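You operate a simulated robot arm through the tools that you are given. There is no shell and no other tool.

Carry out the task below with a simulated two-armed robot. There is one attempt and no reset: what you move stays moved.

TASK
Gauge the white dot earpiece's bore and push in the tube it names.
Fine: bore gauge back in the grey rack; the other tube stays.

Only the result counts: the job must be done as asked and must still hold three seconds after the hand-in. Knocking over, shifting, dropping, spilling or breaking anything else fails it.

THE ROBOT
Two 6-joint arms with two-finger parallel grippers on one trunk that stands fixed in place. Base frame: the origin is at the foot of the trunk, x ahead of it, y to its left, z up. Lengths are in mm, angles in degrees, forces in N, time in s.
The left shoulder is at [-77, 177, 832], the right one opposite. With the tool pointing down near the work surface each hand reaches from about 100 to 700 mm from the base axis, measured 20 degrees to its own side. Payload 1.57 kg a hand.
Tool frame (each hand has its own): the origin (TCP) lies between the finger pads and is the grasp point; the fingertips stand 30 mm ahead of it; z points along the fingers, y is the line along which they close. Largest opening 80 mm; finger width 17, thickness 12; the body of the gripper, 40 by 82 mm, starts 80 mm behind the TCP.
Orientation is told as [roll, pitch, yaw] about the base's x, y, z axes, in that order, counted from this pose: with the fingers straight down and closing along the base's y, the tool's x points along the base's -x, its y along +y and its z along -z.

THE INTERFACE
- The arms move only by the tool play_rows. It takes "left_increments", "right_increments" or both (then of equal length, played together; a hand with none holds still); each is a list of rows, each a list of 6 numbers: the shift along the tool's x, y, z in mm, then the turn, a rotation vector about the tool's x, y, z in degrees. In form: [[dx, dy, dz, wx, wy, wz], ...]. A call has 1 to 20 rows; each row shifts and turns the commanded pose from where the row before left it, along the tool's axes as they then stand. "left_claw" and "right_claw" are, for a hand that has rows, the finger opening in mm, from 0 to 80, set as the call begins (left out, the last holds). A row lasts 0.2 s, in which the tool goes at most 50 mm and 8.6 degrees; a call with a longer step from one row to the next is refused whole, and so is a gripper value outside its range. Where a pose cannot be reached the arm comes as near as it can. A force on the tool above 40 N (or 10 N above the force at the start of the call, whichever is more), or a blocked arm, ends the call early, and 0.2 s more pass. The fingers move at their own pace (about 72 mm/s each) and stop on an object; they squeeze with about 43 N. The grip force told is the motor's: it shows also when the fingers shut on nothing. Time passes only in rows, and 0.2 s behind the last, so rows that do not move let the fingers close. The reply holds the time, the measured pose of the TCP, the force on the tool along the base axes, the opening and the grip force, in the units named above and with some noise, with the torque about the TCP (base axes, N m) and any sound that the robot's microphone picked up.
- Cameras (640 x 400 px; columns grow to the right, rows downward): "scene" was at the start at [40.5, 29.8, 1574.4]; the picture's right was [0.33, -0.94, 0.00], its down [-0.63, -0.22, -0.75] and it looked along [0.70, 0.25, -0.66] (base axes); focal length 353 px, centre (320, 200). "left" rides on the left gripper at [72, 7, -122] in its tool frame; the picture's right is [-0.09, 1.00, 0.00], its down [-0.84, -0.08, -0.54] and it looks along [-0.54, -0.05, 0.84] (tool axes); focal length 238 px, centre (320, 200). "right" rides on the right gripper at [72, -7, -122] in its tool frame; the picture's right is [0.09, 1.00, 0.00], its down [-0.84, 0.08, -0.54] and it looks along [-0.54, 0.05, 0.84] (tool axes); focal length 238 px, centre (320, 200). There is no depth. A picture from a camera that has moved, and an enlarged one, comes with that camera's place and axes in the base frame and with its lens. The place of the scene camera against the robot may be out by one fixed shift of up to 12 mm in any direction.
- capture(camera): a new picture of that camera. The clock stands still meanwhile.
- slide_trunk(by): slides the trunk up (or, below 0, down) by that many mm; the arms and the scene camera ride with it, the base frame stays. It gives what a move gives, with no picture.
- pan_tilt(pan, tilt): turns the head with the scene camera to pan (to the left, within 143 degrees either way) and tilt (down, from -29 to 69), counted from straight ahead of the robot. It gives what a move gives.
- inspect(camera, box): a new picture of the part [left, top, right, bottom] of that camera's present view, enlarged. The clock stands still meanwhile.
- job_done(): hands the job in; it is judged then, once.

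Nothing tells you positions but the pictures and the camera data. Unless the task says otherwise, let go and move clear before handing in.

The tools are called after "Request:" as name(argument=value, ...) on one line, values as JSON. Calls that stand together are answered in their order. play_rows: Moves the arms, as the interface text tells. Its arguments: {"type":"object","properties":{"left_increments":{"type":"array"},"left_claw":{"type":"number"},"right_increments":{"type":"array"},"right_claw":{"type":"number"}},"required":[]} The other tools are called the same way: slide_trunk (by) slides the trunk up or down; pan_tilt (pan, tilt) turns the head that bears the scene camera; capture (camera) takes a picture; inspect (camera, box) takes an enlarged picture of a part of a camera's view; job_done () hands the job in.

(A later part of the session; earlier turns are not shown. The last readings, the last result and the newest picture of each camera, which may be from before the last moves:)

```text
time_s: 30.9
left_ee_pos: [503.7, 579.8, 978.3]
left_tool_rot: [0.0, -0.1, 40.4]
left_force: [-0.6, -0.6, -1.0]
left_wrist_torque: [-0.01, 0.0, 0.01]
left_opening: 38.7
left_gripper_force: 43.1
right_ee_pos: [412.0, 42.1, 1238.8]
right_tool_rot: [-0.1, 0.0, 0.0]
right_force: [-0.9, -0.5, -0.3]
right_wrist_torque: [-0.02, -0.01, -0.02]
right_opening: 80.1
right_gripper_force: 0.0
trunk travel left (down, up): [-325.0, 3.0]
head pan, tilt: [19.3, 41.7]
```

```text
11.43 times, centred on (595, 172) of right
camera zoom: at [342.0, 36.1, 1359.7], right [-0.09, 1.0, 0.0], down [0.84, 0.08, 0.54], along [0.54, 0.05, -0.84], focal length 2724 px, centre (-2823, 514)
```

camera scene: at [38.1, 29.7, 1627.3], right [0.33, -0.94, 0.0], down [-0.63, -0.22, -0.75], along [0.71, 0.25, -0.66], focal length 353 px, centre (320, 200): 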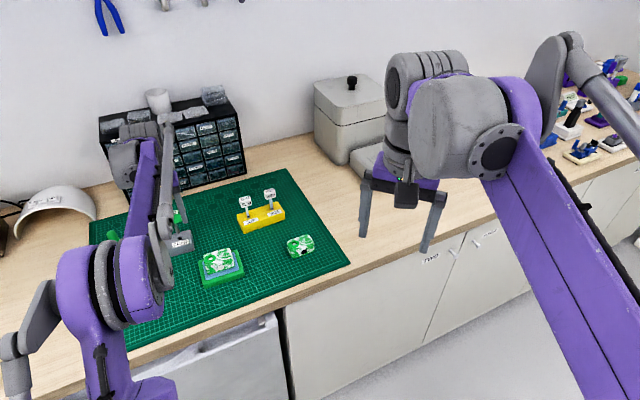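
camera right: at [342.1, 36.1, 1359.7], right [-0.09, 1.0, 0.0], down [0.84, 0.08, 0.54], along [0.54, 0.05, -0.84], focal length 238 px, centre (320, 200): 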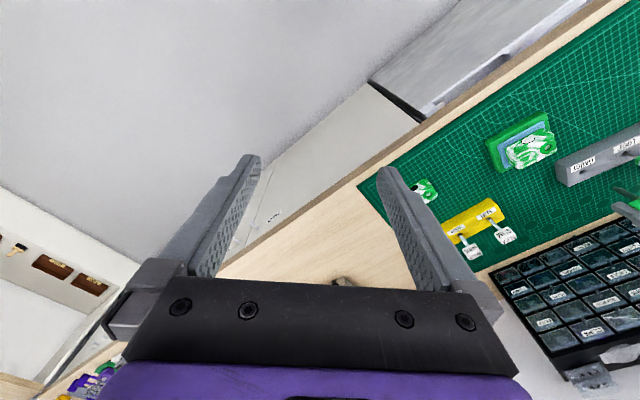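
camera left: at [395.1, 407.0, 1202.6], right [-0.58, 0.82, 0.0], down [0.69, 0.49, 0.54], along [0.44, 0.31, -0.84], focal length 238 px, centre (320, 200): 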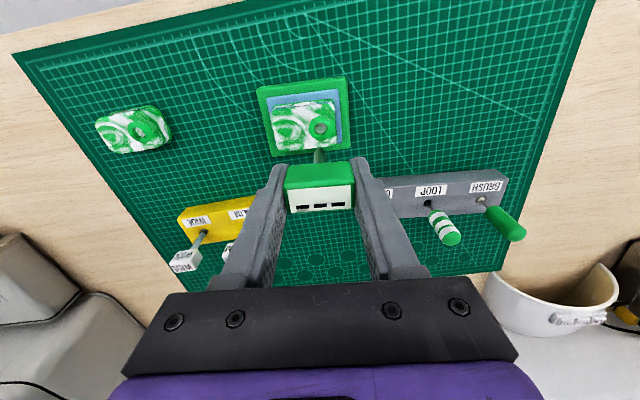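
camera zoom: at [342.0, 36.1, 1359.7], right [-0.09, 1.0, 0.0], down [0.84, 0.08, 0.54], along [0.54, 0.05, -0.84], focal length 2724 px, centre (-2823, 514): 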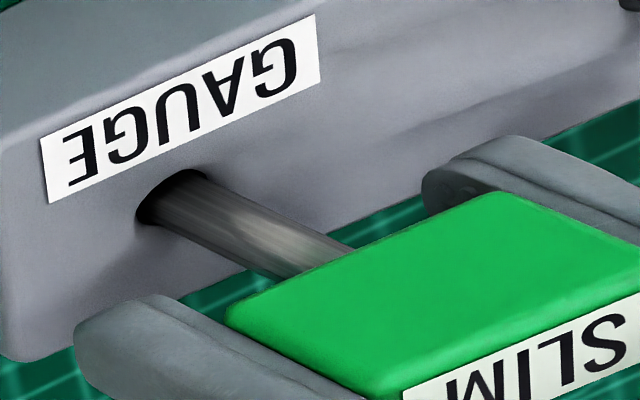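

Only ~8 mm left to the original depth and still no resistance. Lowering the rest.

Request:
play_rows(left_increments=[[0, 0, 2, 0, 0, 0], [0, 0, 2, 0, 0, 0], [0, 0, 2, 0, 0, 0], [0, 0, 1.5, 0, 0, 0], [0, 0, 0, 0, 0, 0]])

Request:
inspect(camera="left", box=[270, 120, 370, 220])

Request:
inspect(camera="right", box=[560, 145, 640, 205])

```text
time_s: 32.1
left_ee_pos: [502.6, 579.0, 971.0]
left_tool_rot: [0.0, 0.0, 40.4]
left_force: [-0.2, -0.6, -0.5]
left_wrist_torque: [-0.01, -0.02, 0.01]
left_opening: 39.0
left_gripper_force: 42.7
right_ee_pos: [411.6, 42.1, 1239.6]
right_tool_rot: [0.0, 0.0, 0.0]
right_force: [-0.5, 0.1, -1.2]
right_wrist_torque: [-0.01, 0.03, -0.03]
right_opening: 79.7
right_gripper_force: 0.1
trunk travel left (down, up): [-325.0, 3.0]
head pan, tilt: [19.3, 41.7]
```

```text
4.00 times, centred on (320, 170) of left
camera zoom: at [444.5, 538.2, 1093.7], right [-0.58, 0.82, 0.0], down [0.69, 0.49, 0.54], along [0.44, 0.31, -0.84], focal length 953 px, centre (320, 320)
```

zoom: 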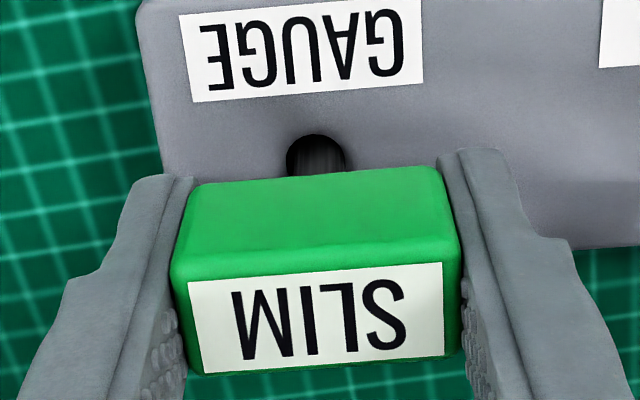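

```text
6.67 times, centred on (600, 175) of right
camera zoom: at [342.1, 36.0, 1359.7], right [-0.09, 1.0, 0.0], down [0.84, 0.08, 0.54], along [0.54, 0.05, -0.84], focal length 1589 px, centre (-1547, 367)
```

zoom: 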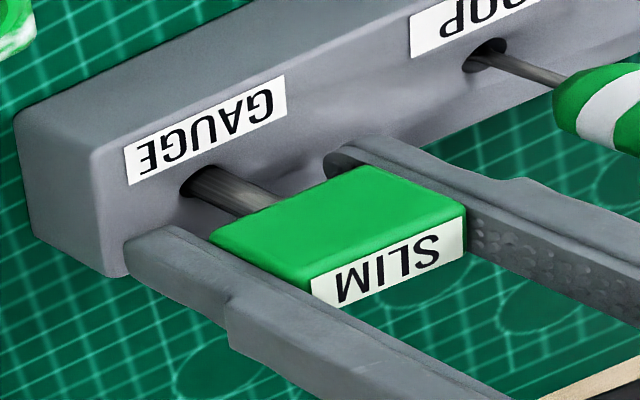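

At the original height with no contact yet. I'll feel for the bottom in fine steps before letting go.

Request:
play_rows(left_increments=[[0, 0, 0.7, 0, 0, 0], [0, 0, 0, 0, 0, 0]])

Request:
play_rows(left_increments=[[0, 0, 0.7, 0, 0, 0], [0, 0, 0, 0, 0, 0]])

```text
time_s: 32.7
left_ee_pos: [502.9, 580.0, 970.5]
left_tool_rot: [0.0, 0.0, 40.6]
left_force: [-0.2, 1.3, 4.0]
left_wrist_torque: [0.07, 0.04, 0.02]
left_opening: 39.0
left_gripper_force: 43.4
right_ee_pos: [412.0, 42.5, 1239.0]
right_tool_rot: [0.0, -0.1, -0.1]
right_force: [-0.8, 0.3, 0.3]
right_wrist_torque: [0.01, -0.01, 0.03]
right_opening: 80.2
right_gripper_force: 0.0
trunk travel left (down, up): [-325.0, 3.0]
head pan, tilt: [19.3, 41.7]
```

```text
time_s: 33.3
left_ee_pos: [503.3, 579.3, 972.0]
left_tool_rot: [0.0, -0.1, 40.7]
left_force: [3.4, 5.1, 15.7]
left_wrist_torque: [0.22, -0.12, -0.01]
left_opening: 38.9
left_gripper_force: 43.1
right_ee_pos: [410.6, 42.3, 1241.4]
right_tool_rot: [-0.1, -0.1, 0.0]
right_force: [-0.2, 0.4, -0.4]
right_wrist_torque: [-0.02, -0.03, 0.0]
right_opening: 80.3
right_gripper_force: 0.2
trunk travel left (down, up): [-325.0, 3.0]
head pan, tilt: [19.3, 41.7]
```

The gauge has bottomed in its hole. I'll ease off 0.7 mm and open the fingers to 60.

Request:
play_rows(left_increments=[[0, 0, -0.7, 0, 0, 0], [0, 0, 0, 0, 0, 0]])

Request:
play_rows(left_increments=[[0, 0, 0, 0, 0, 0], [0, 0, 0, 0, 0, 0], [0, 0, 0, 0, 0, 0]], left_claw=58)

Request:
inspect(camera="left", box=[270, 120, 370, 220])

```text
time_s: 33.9
left_ee_pos: [503.4, 579.1, 971.5]
left_tool_rot: [0.1, 0.0, 40.5]
left_force: [0.4, -0.2, 10.6]
left_wrist_torque: [0.04, 0.0, 0.02]
left_opening: 39.1
left_gripper_force: 43.1
right_ee_pos: [410.8, 43.2, 1239.1]
right_tool_rot: [0.0, -0.1, 0.0]
right_force: [0.1, -0.5, -0.8]
right_wrist_torque: [0.0, 0.0, -0.02]
right_opening: 80.1
right_gripper_force: 0.1
trunk travel left (down, up): [-325.0, 3.0]
head pan, tilt: [19.3, 41.7]
```

```text
time_s: 34.7
left_ee_pos: [502.6, 578.8, 969.7]
left_tool_rot: [0.0, 0.1, 40.5]
left_force: [-0.4, -0.7, -0.3]
left_wrist_torque: [0.05, -0.02, 0.0]
left_opening: 57.9
left_gripper_force: 0.1
right_ee_pos: [411.3, 42.0, 1238.7]
right_tool_rot: [0.0, 0.0, -0.1]
right_force: [-0.2, -0.7, -0.5]
right_wrist_torque: [-0.01, -0.02, -0.02]
right_opening: 79.9
right_gripper_force: 0.2
trunk travel left (down, up): [-325.0, 3.0]
head pan, tilt: [19.3, 41.7]
```

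```text
4.00 times, centred on (320, 170) of left
camera zoom: at [444.9, 538.5, 1092.6], right [-0.58, 0.82, 0.0], down [0.69, 0.49, 0.54], along [0.44, 0.31, -0.84], focal length 953 px, centre (320, 320)
```

zoom: 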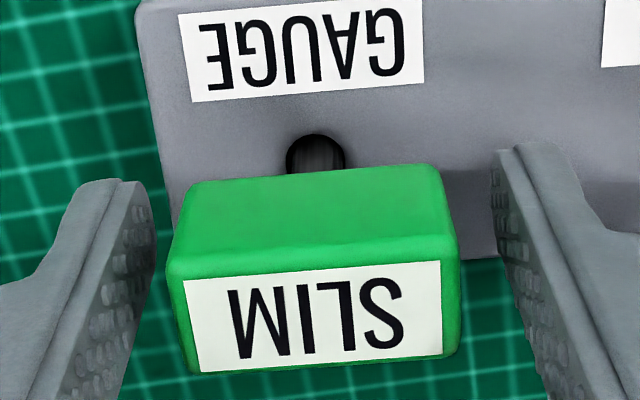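

The gauge is back in the grey rack, released. I'll lift straight up clear of it, then survey the SLIM tube.

Request:
play_rows(left_increments=[[0, 0, -10, 0, 0, 0], [0, 0, -20, 0, 0, 0], [0, 0, -30, 0, 0, 0], [0, 0, -30, 0, 0, 0], [0, 0, -20, 0, 0, 0], [0, 0, 0, 0, 0, 0]])

Request:
capture(camera="left")

Request:
inspect(camera="scene", box=[225, 180, 305, 240])

Request:
inspect(camera="right", box=[430, 190, 530, 270])

```text
time_s: 36.1
left_ee_pos: [503.2, 578.9, 1080.1]
left_tool_rot: [0.0, 0.0, 40.6]
left_force: [-0.1, 0.0, 0.0]
left_wrist_torque: [0.01, -0.02, 0.01]
left_opening: 57.8
left_gripper_force: 0.0
right_ee_pos: [411.3, 42.7, 1239.0]
right_tool_rot: [0.0, 0.0, 0.0]
right_force: [0.5, 1.0, 0.3]
right_wrist_torque: [-0.04, 0.0, 0.01]
right_opening: 80.1
right_gripper_force: 0.2
trunk travel left (down, up): [-325.0, 3.0]
head pan, tilt: [19.3, 41.7]
```

```text
taken
camera left: at [444.3, 538.5, 1202.2], right [-0.58, 0.82, 0.0], down [0.69, 0.49, 0.54], along [0.44, 0.31, -0.84], focal length 238 px, centre (320, 200)
```

left: 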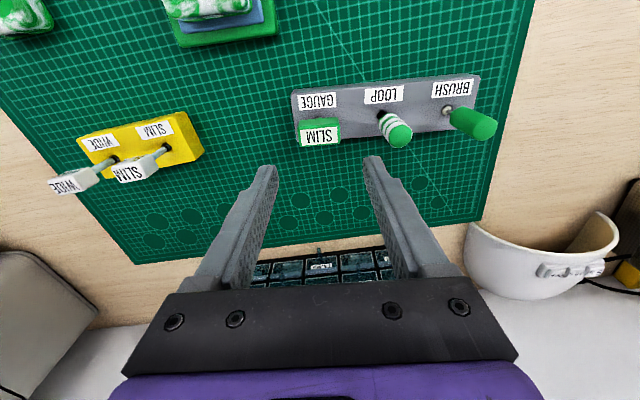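

```text
6.67 times, centred on (265, 210) of scene
camera zoom: at [38.2, 29.9, 1627.3], right [0.33, -0.94, 0.0], down [-0.63, -0.22, -0.75], along [0.7, 0.25, -0.66], focal length 2354 px, centre (687, 133)
```

zoom: 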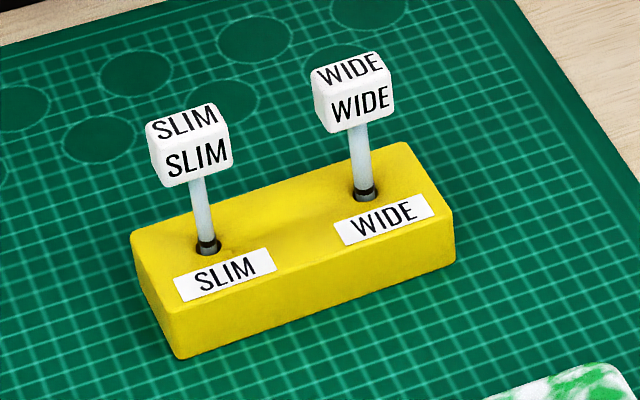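

```text
5.00 times, centred on (480, 230) of right
camera zoom: at [342.0, 36.1, 1359.7], right [-0.09, 1.0, 0.0], down [0.84, 0.08, 0.54], along [0.54, 0.05, -0.84], focal length 1192 px, centre (-480, 50)
```

zoom: 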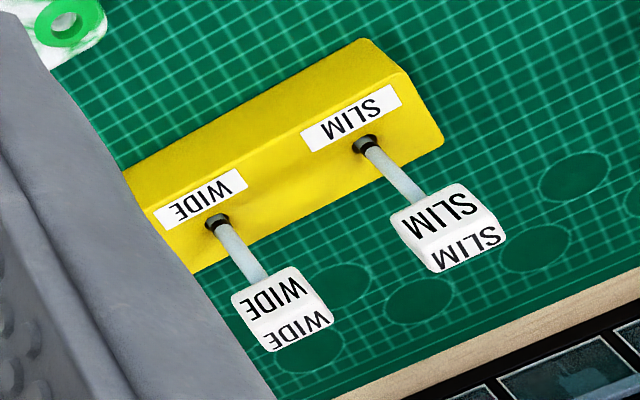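

SLIM's hole is near [631, 448, 929] with its tag top at z≈995 (tag roughly 34×24×25 mm), at the edge of reach for a vertical hand. I'll tilt the hand 25° outward to gain reach, then move to a hover behind the SLIM tag.

Request:
play_rows(left_increments=[[0, 0, 0, 0, 0, -5.5], [0, 0, 0, 0, -8.34, 0], [0, 0, 0, 0, -8.33, 0], [0, 0, 0, 0, -8.33, 0], [0, 0, 0, 0, 0, 0]], left_claw=56)

Request:
capture(camera="left")

```text
time_s: 37.3
left_ee_pos: [503.4, 579.9, 1080.6]
left_tool_rot: [0.0, -25.0, 46.0]
left_force: [0.2, -0.8, 0.4]
left_wrist_torque: [0.02, -0.02, -0.02]
left_opening: 55.7
left_gripper_force: 0.1
right_ee_pos: [412.3, 43.0, 1239.4]
right_tool_rot: [0.0, 0.0, 0.0]
right_force: [0.4, 0.5, 0.0]
right_wrist_torque: [-0.02, -0.02, 0.02]
right_opening: 79.8
right_gripper_force: 0.0
trunk travel left (down, up): [-325.0, 3.0]
head pan, tilt: [19.3, 41.7]
```

```text
taken
camera left: at [418.2, 500.6, 1161.0], right [-0.66, 0.75, 0.04], down [0.42, 0.33, 0.85], along [0.62, 0.57, -0.53], focal length 238 px, centre (320, 200)
```

left: 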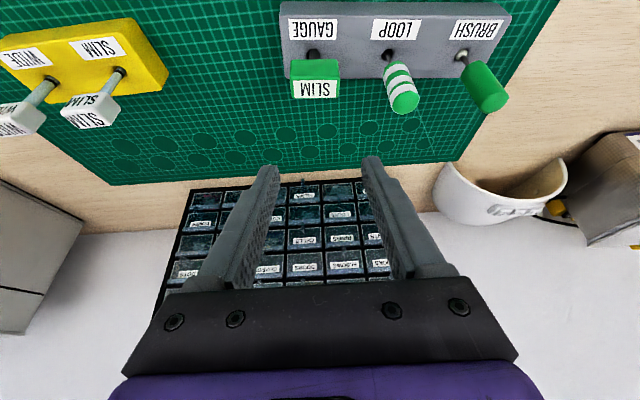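

The tilt is as intended. Translating to the hover point behind and above the SLIM tag.

Request:
play_rows(left_increments=[[9, -36.6, -3.3, 0, 0, 0], [9, -36.6, -3.3, 0, 0, 0], [9, -36.6, -3.3, 0, 0, 0], [9, -36.6, -3.3, 0, 0, 0], [9, -36.6, -3.3, 0, 0, 0], [0, 0, 0, 0, 0, 0]])

Request:
capture(camera="left")

Request:
capture(camera="scene")

```text
time_s: 38.7
left_ee_pos: [602.4, 416.8, 1077.3]
left_tool_rot: [0.1, -25.0, 46.1]
left_force: [0.0, 0.1, 0.7]
left_wrist_torque: [0.04, -0.01, 0.02]
left_opening: 55.9
left_gripper_force: 0.0
right_ee_pos: [410.8, 43.0, 1239.0]
right_tool_rot: [0.0, -0.1, 0.0]
right_force: [-0.7, -0.6, -0.2]
right_wrist_torque: [0.02, 0.02, 0.01]
right_opening: 79.6
right_gripper_force: 0.0
trunk travel left (down, up): [-325.0, 3.0]
head pan, tilt: [19.3, 41.7]
```

```text
taken
camera left: at [517.0, 338.9, 1157.1], right [-0.66, 0.75, 0.04], down [0.42, 0.33, 0.84], along [0.62, 0.57, -0.53], focal length 238 px, centre (320, 200)
```

left: 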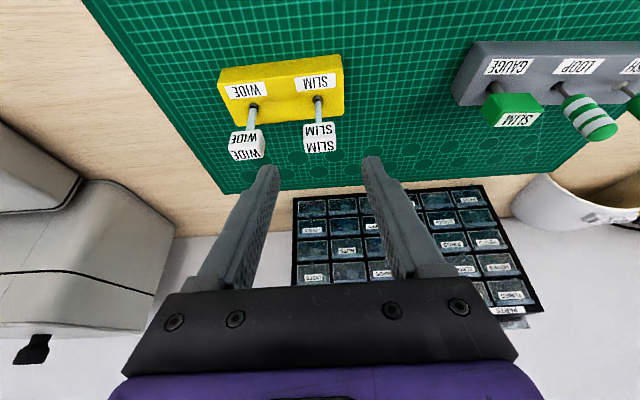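

```text
taken
camera scene: at [37.8, 30.2, 1627.3], right [0.33, -0.94, 0.0], down [-0.63, -0.22, -0.75], along [0.71, 0.25, -0.66], focal length 353 px, centre (320, 200)
```

scene: 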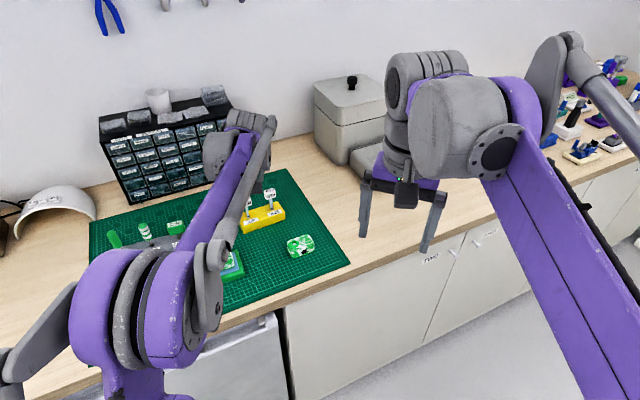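

The SLIM tag sits dead ahead on the approach line. Zooming to check yaw and fine alignment.

Request:
inspect(camera="left", box=[270, 60, 390, 170])

```text
3.64 times, centred on (330, 115) of left
camera zoom: at [517.0, 338.9, 1157.1], right [-0.66, 0.75, 0.04], down [0.42, 0.33, 0.84], along [0.62, 0.57, -0.53], focal length 867 px, centre (284, 509)
```

zoom: 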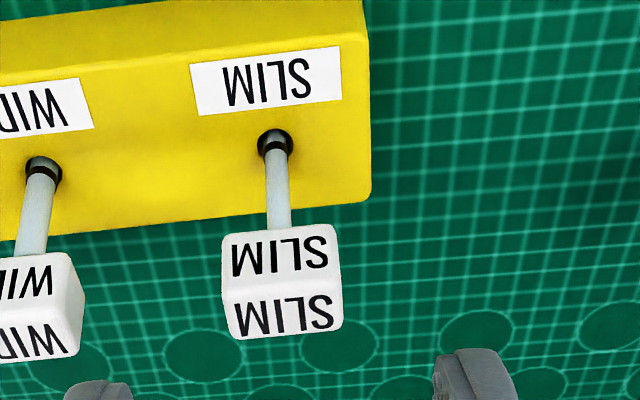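

Yaw and centring are good. Advancing 60 mm along the tool axis with the fingers straddling the tag, then checking.

Request:
play_rows(left_increments=[[0, 0, 20, 0, 0, 0], [0, 0, 20, 0, 0, 0], [0, 0, 20, 0, 0, 0], [0, 0, 0, 0, 0, 0]], left_claw=54)

Request:
capture(camera="left")

Request:
inspect(camera="left", box=[250, 90, 390, 190])

```text
time_s: 39.7
left_ee_pos: [619.0, 436.2, 1023.0]
left_tool_rot: [0.0, -24.9, 46.0]
left_force: [0.1, 0.0, 0.1]
left_wrist_torque: [0.05, -0.03, -0.02]
left_opening: 53.9
left_gripper_force: 0.1
right_ee_pos: [412.1, 41.9, 1240.9]
right_tool_rot: [0.0, 0.0, -0.1]
right_force: [0.0, -0.8, 0.1]
right_wrist_torque: [0.0, 0.02, 0.0]
right_opening: 80.2
right_gripper_force: 0.1
trunk travel left (down, up): [-325.0, 3.0]
head pan, tilt: [19.3, 41.7]
```

```text
taken
camera left: at [533.9, 357.5, 1102.4], right [-0.66, 0.75, 0.04], down [0.42, 0.33, 0.84], along [0.62, 0.57, -0.53], focal length 238 px, centre (320, 200)
```

left: 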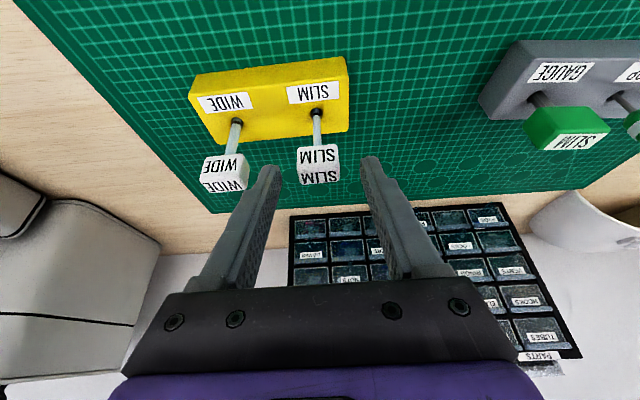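

```text
4.00 times, centred on (320, 140) of left
camera zoom: at [533.9, 357.5, 1102.4], right [-0.66, 0.75, 0.04], down [0.42, 0.33, 0.84], along [0.62, 0.57, -0.53], focal length 953 px, centre (320, 440)
```

zoom: 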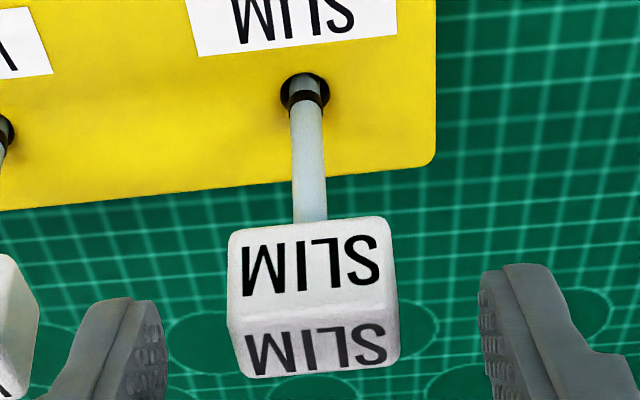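

The tag is ~1.1 mm toward −y. Correcting, narrowing the fingers to 46 for clearance from WIDE, and advancing the last 40 mm.

Request:
play_rows(left_increments=[[0, -1.1, 0, 0, 0, 0], [0, 0, 0, 0, 0, 0], [0, 0, 14, 0, 0, 0], [0, 0, 13, 0, 0, 0], [0, 0, 0, 0, 0, 0]], left_claw=46)

Request:
capture(camera="left")

Request:
inspect(camera="left", box=[240, 110, 400, 220])

```text
time_s: 40.9
left_ee_pos: [628.3, 443.5, 998.5]
left_tool_rot: [0.0, -25.1, 46.0]
left_force: [0.2, -0.2, 0.3]
left_wrist_torque: [0.02, -0.02, -0.02]
left_opening: 46.1
left_gripper_force: 0.1
right_ee_pos: [412.1, 43.1, 1238.8]
right_tool_rot: [0.0, 0.0, 0.1]
right_force: [0.1, 0.8, -0.3]
right_wrist_torque: [-0.01, -0.01, 0.03]
right_opening: 79.8
right_gripper_force: 0.0
trunk travel left (down, up): [-325.0, 3.0]
head pan, tilt: [19.3, 41.7]
```

```text
taken
camera left: at [542.7, 364.4, 1078.3], right [-0.66, 0.75, 0.04], down [0.42, 0.33, 0.84], along [0.62, 0.57, -0.53], focal length 238 px, centre (320, 200)
```

left: 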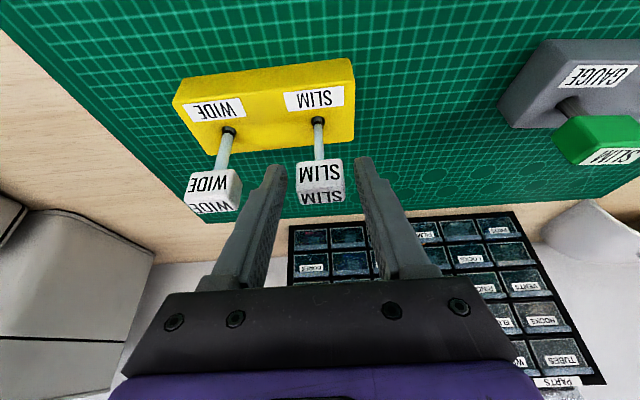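

```text
3.64 times, centred on (320, 165) of left
camera zoom: at [542.7, 364.4, 1078.3], right [-0.66, 0.75, 0.04], down [0.42, 0.33, 0.84], along [0.62, 0.57, -0.53], focal length 867 px, centre (320, 327)
```

zoom: 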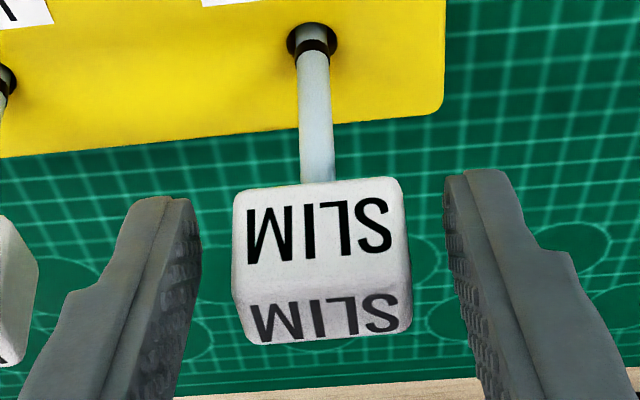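

Centred between the fingers. Advancing the last 11 mm and closing on the tag.

Request:
play_rows(left_increments=[[0, 0, 6, 0, 0, 0], [0, 0, 5, 0, 0, 0], [0, 0, 0, 0, 0, 0]], left_claw=46)

Request:
inspect(camera="left", box=[240, 110, 400, 230])

Request:
inspect(camera="scene", box=[215, 170, 305, 240])

```text
time_s: 41.7
left_ee_pos: [630.5, 446.8, 986.8]
left_tool_rot: [-0.1, -25.0, 46.0]
left_force: [-0.2, -0.1, 0.5]
left_wrist_torque: [-0.01, 0.0, 0.01]
left_opening: 45.9
left_gripper_force: 0.1
right_ee_pos: [411.2, 41.9, 1238.3]
right_tool_rot: [0.0, 0.0, 0.0]
right_force: [-0.8, -1.1, -0.1]
right_wrist_torque: [-0.04, -0.02, 0.02]
right_opening: 80.1
right_gripper_force: 0.0
trunk travel left (down, up): [-325.0, 3.0]
head pan, tilt: [19.3, 41.7]
```

```text
3.33 times, centred on (320, 170) of left
camera zoom: at [545.7, 367.7, 1067.9], right [-0.66, 0.75, 0.04], down [0.42, 0.33, 0.84], along [0.62, 0.57, -0.53], focal length 794 px, centre (320, 300)
```

zoom: 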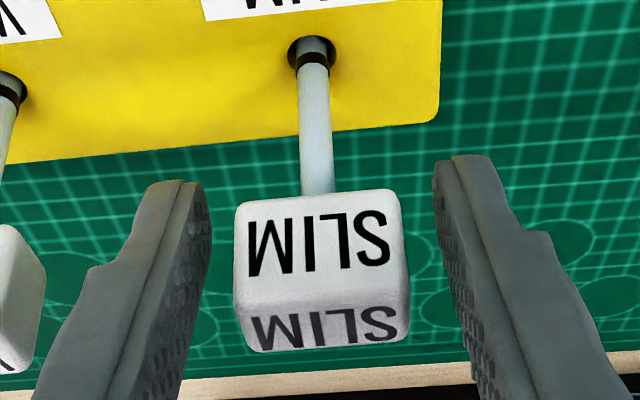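

```text
5.71 times, centred on (260, 205) of scene
camera zoom: at [38.2, 29.8, 1627.3], right [0.33, -0.94, 0.0], down [-0.63, -0.22, -0.75], along [0.71, 0.25, -0.66], focal length 2018 px, centre (663, 171)
```

zoom: 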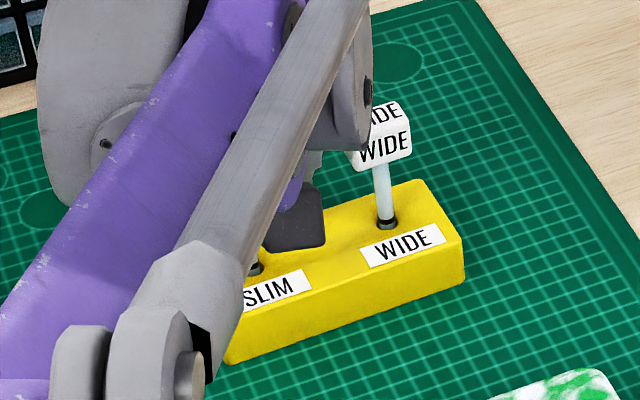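

Centred on the tag with the stem running straight into the rack. Closing.

Request:
play_rows(left_increments=[[0, 0, 0, 0, 0, 0], [0, 0, 0, 0, 0, 0], [0, 0, 0, 0, 0, 0]], left_claw=10)

Request:
inspect(camera="left", box=[240, 110, 400, 230])

```text
time_s: 42.5
left_ee_pos: [631.3, 446.7, 988.2]
left_tool_rot: [0.0, -25.0, 46.1]
left_force: [0.0, -0.5, -0.4]
left_wrist_torque: [-0.02, 0.02, 0.01]
left_opening: 29.3
left_gripper_force: 38.8
right_ee_pos: [412.3, 42.5, 1238.2]
right_tool_rot: [-0.1, 0.0, 0.0]
right_force: [0.4, -0.9, -0.8]
right_wrist_torque: [-0.01, 0.0, 0.01]
right_opening: 79.6
right_gripper_force: 0.1
trunk travel left (down, up): [-325.0, 3.0]
head pan, tilt: [19.3, 41.7]
```

```text
3.33 times, centred on (320, 170) of left
camera zoom: at [545.8, 367.6, 1067.9], right [-0.66, 0.75, 0.04], down [0.42, 0.33, 0.84], along [0.62, 0.57, -0.53], focal length 794 px, centre (320, 300)
```

zoom: 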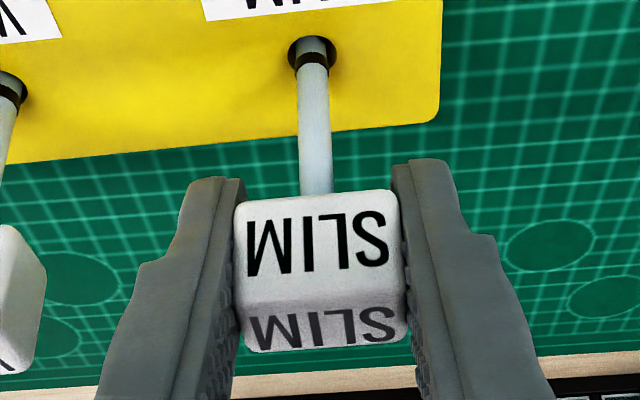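

The tag is gripped. Lifting vertically in small steps and checking the stem comes straight out.

Request:
play_rows(left_increments=[[-2.11, 0, -4.53, 0, 0, 0], [-3.38, 0, -7.25, 0, 0, 0], [-4.23, 0, -9.06, 0, 0, 0], [-4.23, 0, -9.06, 0, 0, 0], [0, 0, 0, 0, 0, 0]])

Request:
capture(camera="left")

Request:
inspect(camera="left", box=[240, 80, 400, 230])

Request:
inspect(camera="right", box=[430, 190, 530, 270])

```text
time_s: 43.7
left_ee_pos: [633.2, 446.7, 1021.4]
left_tool_rot: [0.0, -25.0, 46.0]
left_force: [-1.1, -1.4, -0.1]
left_wrist_torque: [0.0, -0.01, -0.02]
left_opening: 28.6
left_gripper_force: 38.3
right_ee_pos: [412.0, 42.1, 1238.3]
right_tool_rot: [0.0, -0.1, 0.0]
right_force: [-0.6, -0.3, -0.3]
right_wrist_torque: [-0.03, 0.01, 0.02]
right_opening: 80.1
right_gripper_force: 0.0
trunk travel left (down, up): [-325.0, 3.0]
head pan, tilt: [19.3, 41.7]
```

```text
taken
camera left: at [546.5, 368.5, 1100.9], right [-0.66, 0.75, 0.04], down [0.42, 0.33, 0.84], along [0.62, 0.57, -0.53], focal length 238 px, centre (320, 200)
```

left: 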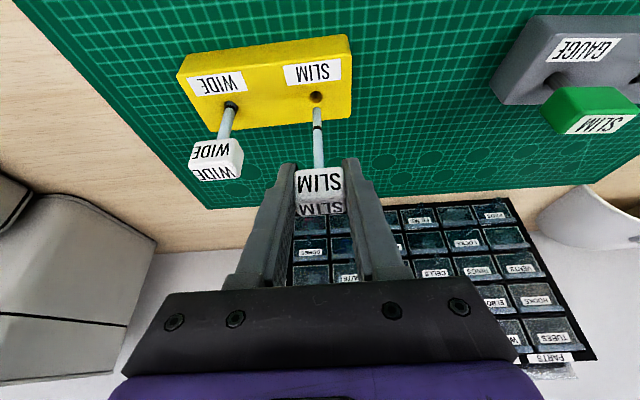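

```text
2.67 times, centred on (320, 155) of left
camera zoom: at [546.5, 368.5, 1100.9], right [-0.66, 0.75, 0.04], down [0.42, 0.33, 0.84], along [0.62, 0.57, -0.53], focal length 636 px, centre (320, 320)
```

zoom: 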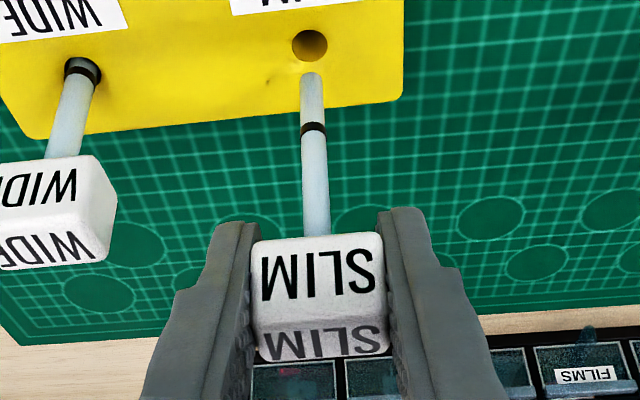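

```text
5.00 times, centred on (480, 230) of right
camera zoom: at [342.1, 36.1, 1359.7], right [-0.09, 1.0, 0.0], down [0.84, 0.08, 0.54], along [0.54, 0.05, -0.84], focal length 1192 px, centre (-480, 50)
```

zoom: 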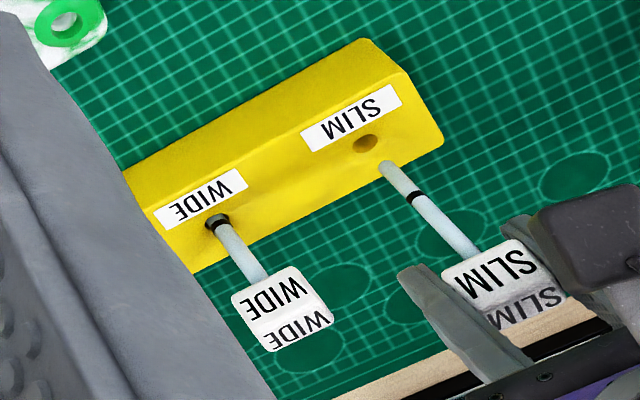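

The SLIM tube is out: its tip is ~80 mm below the TCP and a black ring sits ~23 mm above the tip (likely the insertion depth mark). I'll raise it and carry it over the white-dot earpiece's bore.

Request:
play_rows(left_increments=[[-8.45, 0, -18.1, 0, 0, 0], [18.3, 26.04, -19.57, 0, 0, 0], [18.3, 26.04, -19.57, 0, 0, 0], [18.3, 26.04, -19.57, 0, 0, 0], [18.3, 26.04, -19.57, 0, 0, 0], [18.3, 26.04, -19.57, 0, 0, 0], [0, 0, 0, 0, 0, 0]])

Request:
capture(camera="left")

Request:
capture(camera="scene")

Request:
inspect(camera="right", box=[480, 90, 640, 210])

```text
time_s: 45.3
left_ee_pos: [451.1, 446.7, 1091.3]
left_tool_rot: [0.1, -25.0, 46.0]
left_force: [0.8, -0.6, -0.2]
left_wrist_torque: [0.02, 0.03, -0.03]
left_opening: 28.5
left_gripper_force: 38.7
right_ee_pos: [411.1, 42.5, 1239.8]
right_tool_rot: [0.0, -0.1, -0.1]
right_force: [1.1, -0.2, 0.0]
right_wrist_torque: [0.01, 0.03, -0.01]
right_opening: 79.9
right_gripper_force: 0.1
trunk travel left (down, up): [-325.0, 3.0]
head pan, tilt: [19.3, 41.7]
```

```text
taken
camera left: at [365.9, 367.4, 1170.9], right [-0.66, 0.75, 0.04], down [0.42, 0.33, 0.84], along [0.62, 0.57, -0.53], focal length 238 px, centre (320, 200)
```

left: 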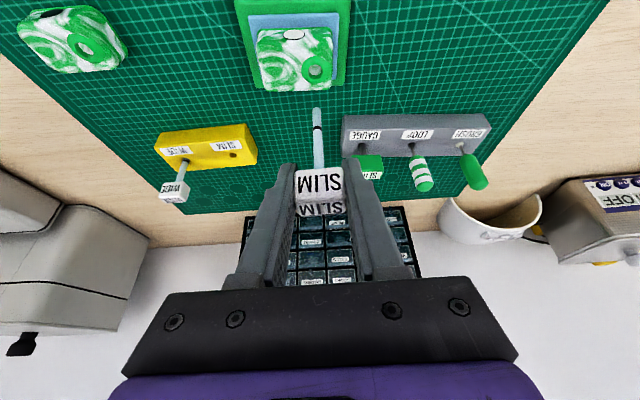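

```text
taken
camera scene: at [39.1, 30.2, 1627.3], right [0.33, -0.94, 0.0], down [-0.63, -0.22, -0.75], along [0.7, 0.25, -0.67], focal length 353 px, centre (320, 200)
```

scene: 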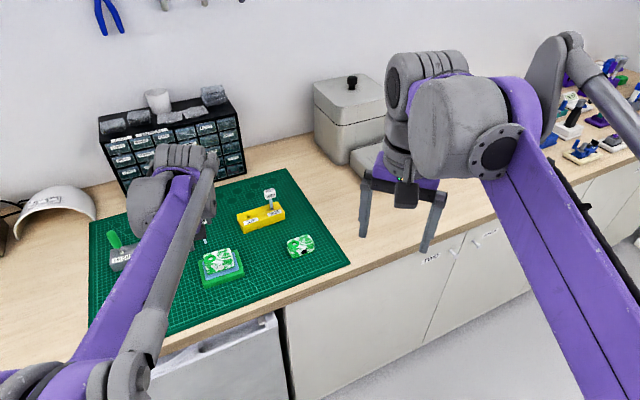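

```text
3.33 times, centred on (560, 150) of right
camera zoom: at [342.9, 36.4, 1359.5], right [-0.09, 1.0, 0.0], down [0.84, 0.08, 0.54], along [0.54, 0.05, -0.84], focal length 794 px, centre (-480, 367)
```

zoom: 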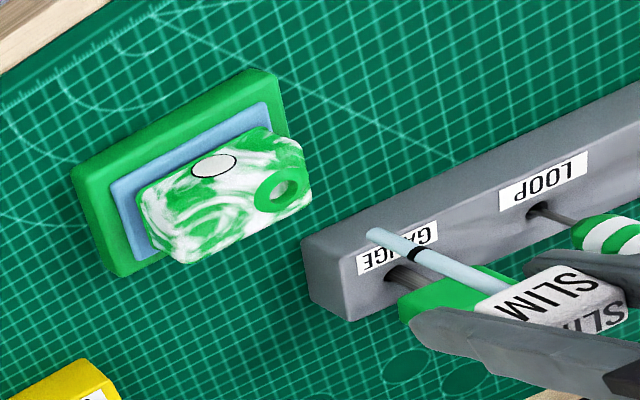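

The tube hangs near the bore line. I'll zoom in on the tip and bore to compute the remaining offset.

Request:
inspect(camera="left", box=[280, 40, 360, 190])

Request:
inspect(camera="left", box=[296, 50, 344, 120])

Request:
inspect(camera="right", box=[540, 130, 620, 190])

Request:
inspect(camera="scene", box=[185, 220, 250, 285])

```text
2.67 times, centred on (320, 115) of left
camera zoom: at [365.9, 367.4, 1170.9], right [-0.66, 0.75, 0.04], down [0.42, 0.33, 0.84], along [0.62, 0.57, -0.53], focal length 636 px, centre (320, 427)
```

zoom: 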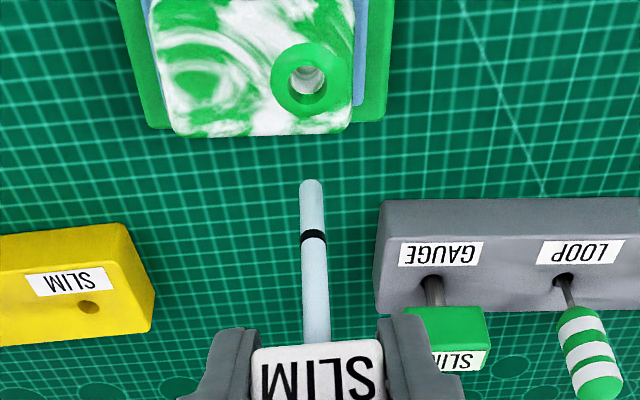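

```text
5.71 times, centred on (320, 85) of left
camera zoom: at [365.9, 367.4, 1170.9], right [-0.66, 0.75, 0.04], down [0.42, 0.33, 0.84], along [0.62, 0.57, -0.53], focal length 1362 px, centre (320, 857)
```

zoom: 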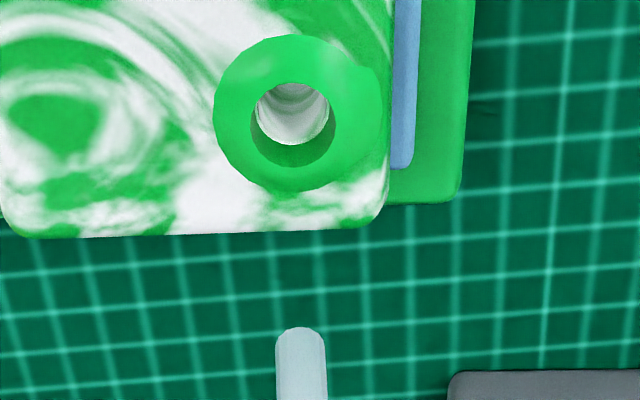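

```text
6.67 times, centred on (580, 160) of right
camera zoom: at [342.9, 36.4, 1359.5], right [-0.09, 1.0, 0.0], down [0.84, 0.08, 0.54], along [0.54, 0.05, -0.84], focal length 1589 px, centre (-1413, 467)
```

zoom: 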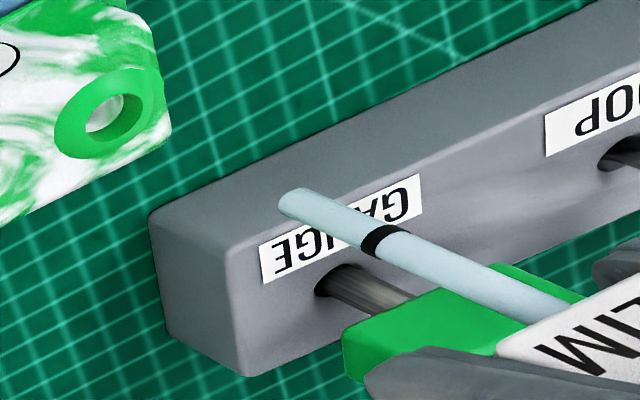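

```text
6.15 times, centred on (218, 252) of scene
camera zoom: at [39.1, 30.2, 1627.3], right [0.33, -0.94, 0.0], down [-0.63, -0.22, -0.75], along [0.7, 0.25, -0.67], focal length 2173 px, centre (951, -123)
```

zoom: 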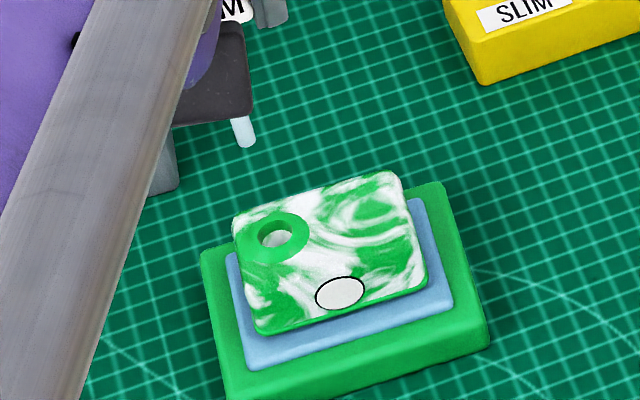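

The tip is within about 1 mm of the bore's axis and ~51 mm above the rim. Descending 35 mm vertically with a small correction.

Request:
play_rows(left_increments=[[7.8, 0.25, 15.65, 0, 0, 0], [7.8, 0.25, 15.65, 0, 0, 0], [0, 0, 0, 0, 0, 0]])

Request:
inspect(camera="left", box=[290, 60, 350, 120])

Request:
inspect(camera="right", box=[530, 125, 600, 180])

Request:
inspect(camera="scene", box=[195, 225, 245, 270])

```text
time_s: 46.1
left_ee_pos: [450.2, 446.0, 1055.4]
left_tool_rot: [0.0, -25.0, 45.9]
left_force: [-0.3, -0.2, -0.2]
left_wrist_torque: [0.05, -0.01, 0.01]
left_opening: 28.8
left_gripper_force: 38.6
right_ee_pos: [411.9, 42.5, 1240.0]
right_tool_rot: [0.0, 0.0, 0.0]
right_force: [-0.8, 0.4, -0.7]
right_wrist_torque: [0.0, -0.01, 0.02]
right_opening: 80.0
right_gripper_force: 0.0
trunk travel left (down, up): [-325.0, 3.0]
head pan, tilt: [19.3, 41.7]
```

```text
6.67 times, centred on (320, 90) of left
camera zoom: at [365.2, 367.1, 1135.9], right [-0.66, 0.75, 0.04], down [0.42, 0.33, 0.84], along [0.62, 0.57, -0.53], focal length 1589 px, centre (320, 933)
```

zoom: 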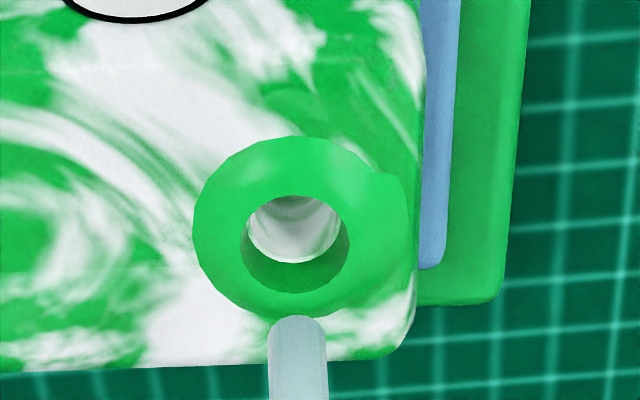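

```text
7.27 times, centred on (565, 152) of right
camera zoom: at [341.8, 35.9, 1359.7], right [-0.09, 1.0, 0.0], down [0.84, 0.08, 0.54], along [0.54, 0.05, -0.84], focal length 1734 px, centre (-1462, 546)
```

zoom: 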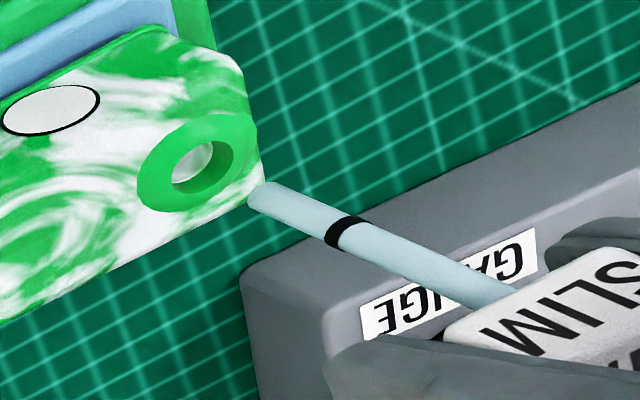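

```text
8.89 times, centred on (220, 248) of scene
camera zoom: at [37.9, 29.6, 1627.3], right [0.33, -0.94, 0.0], down [-0.63, -0.22, -0.75], along [0.71, 0.25, -0.66], focal length 3139 px, centre (1209, -222)
```

zoom: 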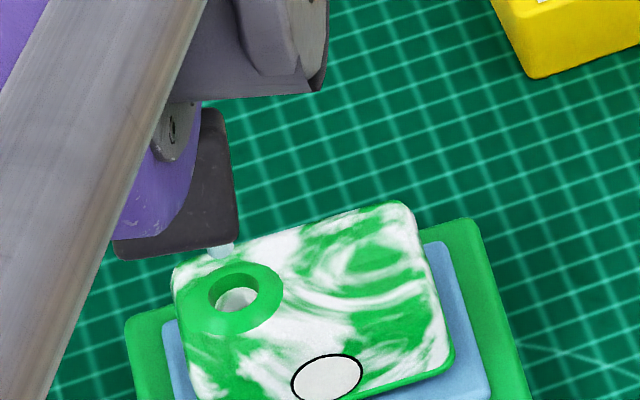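

All three cameras agree the tip is over the bore axis within 1 mm, ~16 mm above the rim. Descending 20 mm so the tip just enters the mouth.

Request:
play_rows(left_increments=[[4.23, 0, 9.06, 0, 0, 0], [4.23, 0, 9.06, 0, 0, 0], [0, 0, 0, 0, 0, 0]])

Request:
inspect(camera="left", box=[296, 80, 344, 120])

Request:
inspect(camera="right", box=[530, 130, 580, 165])

Request:
inspect(camera="scene", box=[205, 240, 240, 268])

```text
time_s: 46.9
left_ee_pos: [450.7, 446.2, 1035.9]
left_tool_rot: [-0.1, -24.9, 46.1]
left_force: [0.2, -0.2, 0.0]
left_wrist_torque: [0.02, -0.02, -0.02]
left_opening: 28.6
left_gripper_force: 38.9
right_ee_pos: [412.3, 41.7, 1239.0]
right_tool_rot: [0.0, -0.1, 0.0]
right_force: [0.7, 0.7, -0.5]
right_wrist_torque: [-0.01, 0.03, -0.04]
right_opening: 80.0
right_gripper_force: 0.0
trunk travel left (down, up): [-325.0, 3.0]
head pan, tilt: [19.3, 41.7]
```

```text
10.00 times, centred on (320, 100) of left
camera zoom: at [365.7, 367.6, 1116.0], right [-0.66, 0.75, 0.04], down [0.42, 0.33, 0.84], along [0.62, 0.57, -0.53], focal length 2384 px, centre (320, 1200)
```

zoom: 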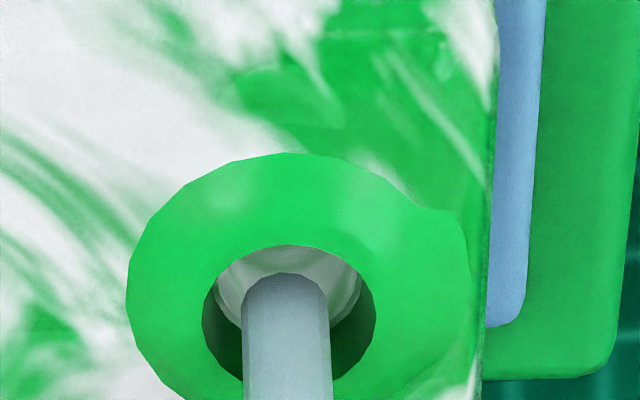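

```text
11.43 times, centred on (555, 148) of right
camera zoom: at [342.0, 36.0, 1359.7], right [-0.09, 1.0, 0.0], down [0.84, 0.08, 0.54], along [0.54, 0.05, -0.84], focal length 2724 px, centre (-2366, 800)
```

zoom: 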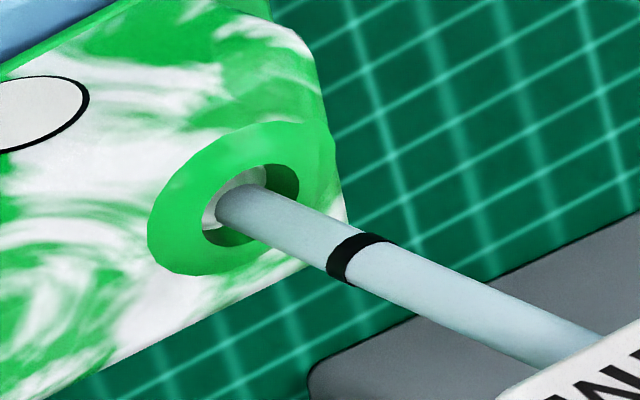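

```text
14.29 times, centred on (222, 254) of scene
camera zoom: at [38.2, 29.8, 1627.3], right [0.33, -0.94, 0.0], down [-0.63, -0.22, -0.75], along [0.7, 0.25, -0.66], focal length 5044 px, centre (1713, -571)
```

zoom: 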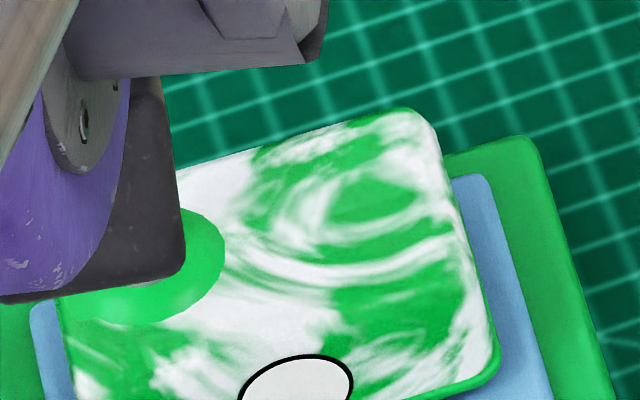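

The tip is in the mouth and centred to within ~0.5 mm. Descending slowly in 3 mm rows while watching the force.

Request:
play_rows(left_increments=[[0.35, 0.15, -0.15, 0, 0, 0], [1.27, 0, 2.72, 0, 0, 0], [1.27, 0, 2.72, 0, 0, 0], [0, 0, 0, 0, 0, 0]])

Request:
inspect(camera="left", box=[296, 85, 344, 125])

Request:
inspect(camera="right", box=[530, 130, 580, 165])

```text
time_s: 47.9
left_ee_pos: [450.9, 446.4, 1029.6]
left_tool_rot: [0.0, -25.0, 46.1]
left_force: [-0.3, -0.5, 0.2]
left_wrist_torque: [0.01, -0.02, 0.03]
left_opening: 28.6
left_gripper_force: 38.5
right_ee_pos: [412.0, 42.8, 1239.3]
right_tool_rot: [-0.1, 0.0, -0.1]
right_force: [-0.2, -0.2, 0.8]
right_wrist_torque: [0.0, 0.02, 0.03]
right_opening: 80.1
right_gripper_force: 0.2
trunk travel left (down, up): [-325.0, 3.0]
head pan, tilt: [19.3, 41.7]
```

```text
10.00 times, centred on (320, 105) of left
camera zoom: at [364.9, 367.8, 1109.8], right [-0.66, 0.75, 0.04], down [0.42, 0.33, 0.84], along [0.62, 0.57, -0.53], focal length 2384 px, centre (320, 1150)
```

zoom: 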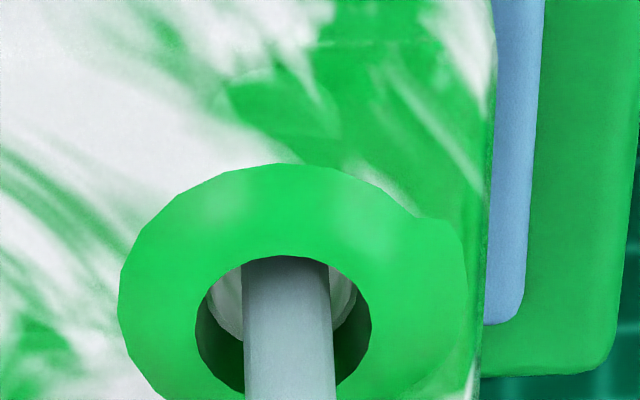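

```text
11.43 times, centred on (555, 148) of right
camera zoom: at [342.0, 36.0, 1359.7], right [-0.09, 1.0, 0.0], down [0.84, 0.08, 0.54], along [0.54, 0.05, -0.84], focal length 2724 px, centre (-2366, 800)
```

zoom: 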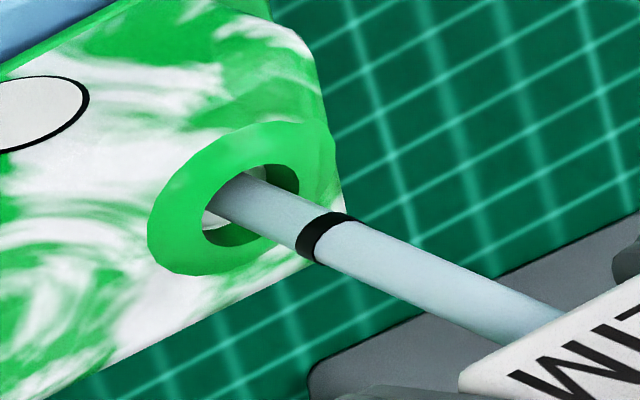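

Tube about 0.4 mm right of centre; trimming and lowering another 6 mm.

Request:
play_rows(left_increments=[[-0.1, -0.4, 0, 0, 0, 0], [1.06, 0, 2.27, 0, 0, 0], [1.06, 0, 2.27, 0, 0, 0], [0, 0, 0, 0, 0, 0]])

Request:
inspect(camera="left", box=[296, 85, 344, 125])

Request:
inspect(camera="right", box=[530, 130, 580, 165])

```text
time_s: 48.9
left_ee_pos: [449.7, 445.8, 1024.9]
left_tool_rot: [0.0, -25.0, 46.0]
left_force: [-0.6, 0.2, -0.5]
left_wrist_torque: [0.0, -0.01, 0.02]
left_opening: 28.9
left_gripper_force: 38.7
right_ee_pos: [411.4, 42.5, 1239.1]
right_tool_rot: [0.0, 0.0, 0.0]
right_force: [-0.2, 0.0, 0.5]
right_wrist_torque: [-0.01, 0.0, 0.0]
right_opening: 80.2
right_gripper_force: 0.1
trunk travel left (down, up): [-325.0, 3.0]
head pan, tilt: [19.3, 41.7]
```

```text
10.00 times, centred on (320, 105) of left
camera zoom: at [365.5, 367.6, 1104.8], right [-0.66, 0.75, 0.04], down [0.42, 0.33, 0.84], along [0.62, 0.57, -0.53], focal length 2384 px, centre (320, 1150)
```

zoom: 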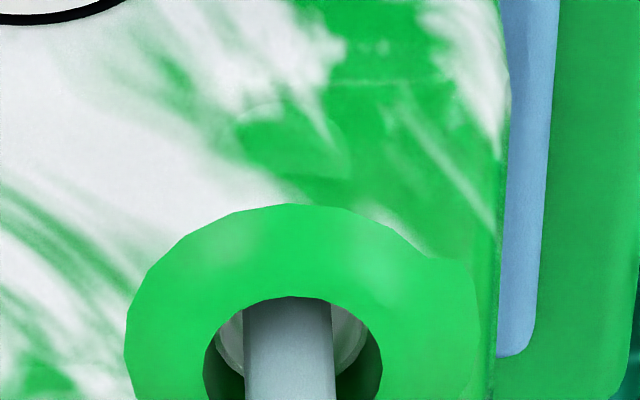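

```text
11.43 times, centred on (555, 148) of right
camera zoom: at [342.0, 36.0, 1359.7], right [-0.09, 1.0, 0.0], down [0.84, 0.08, 0.54], along [0.54, 0.05, -0.84], focal length 2724 px, centre (-2366, 800)
```

zoom: 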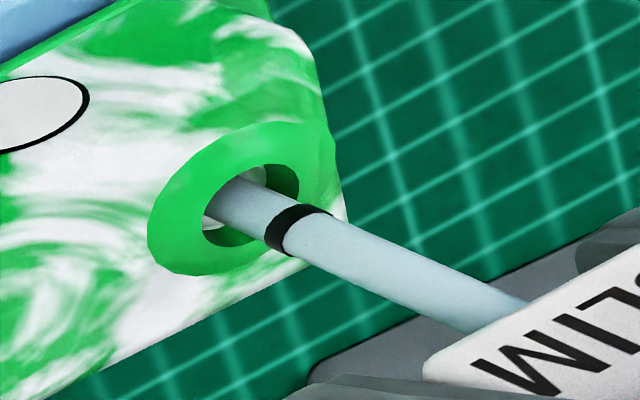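

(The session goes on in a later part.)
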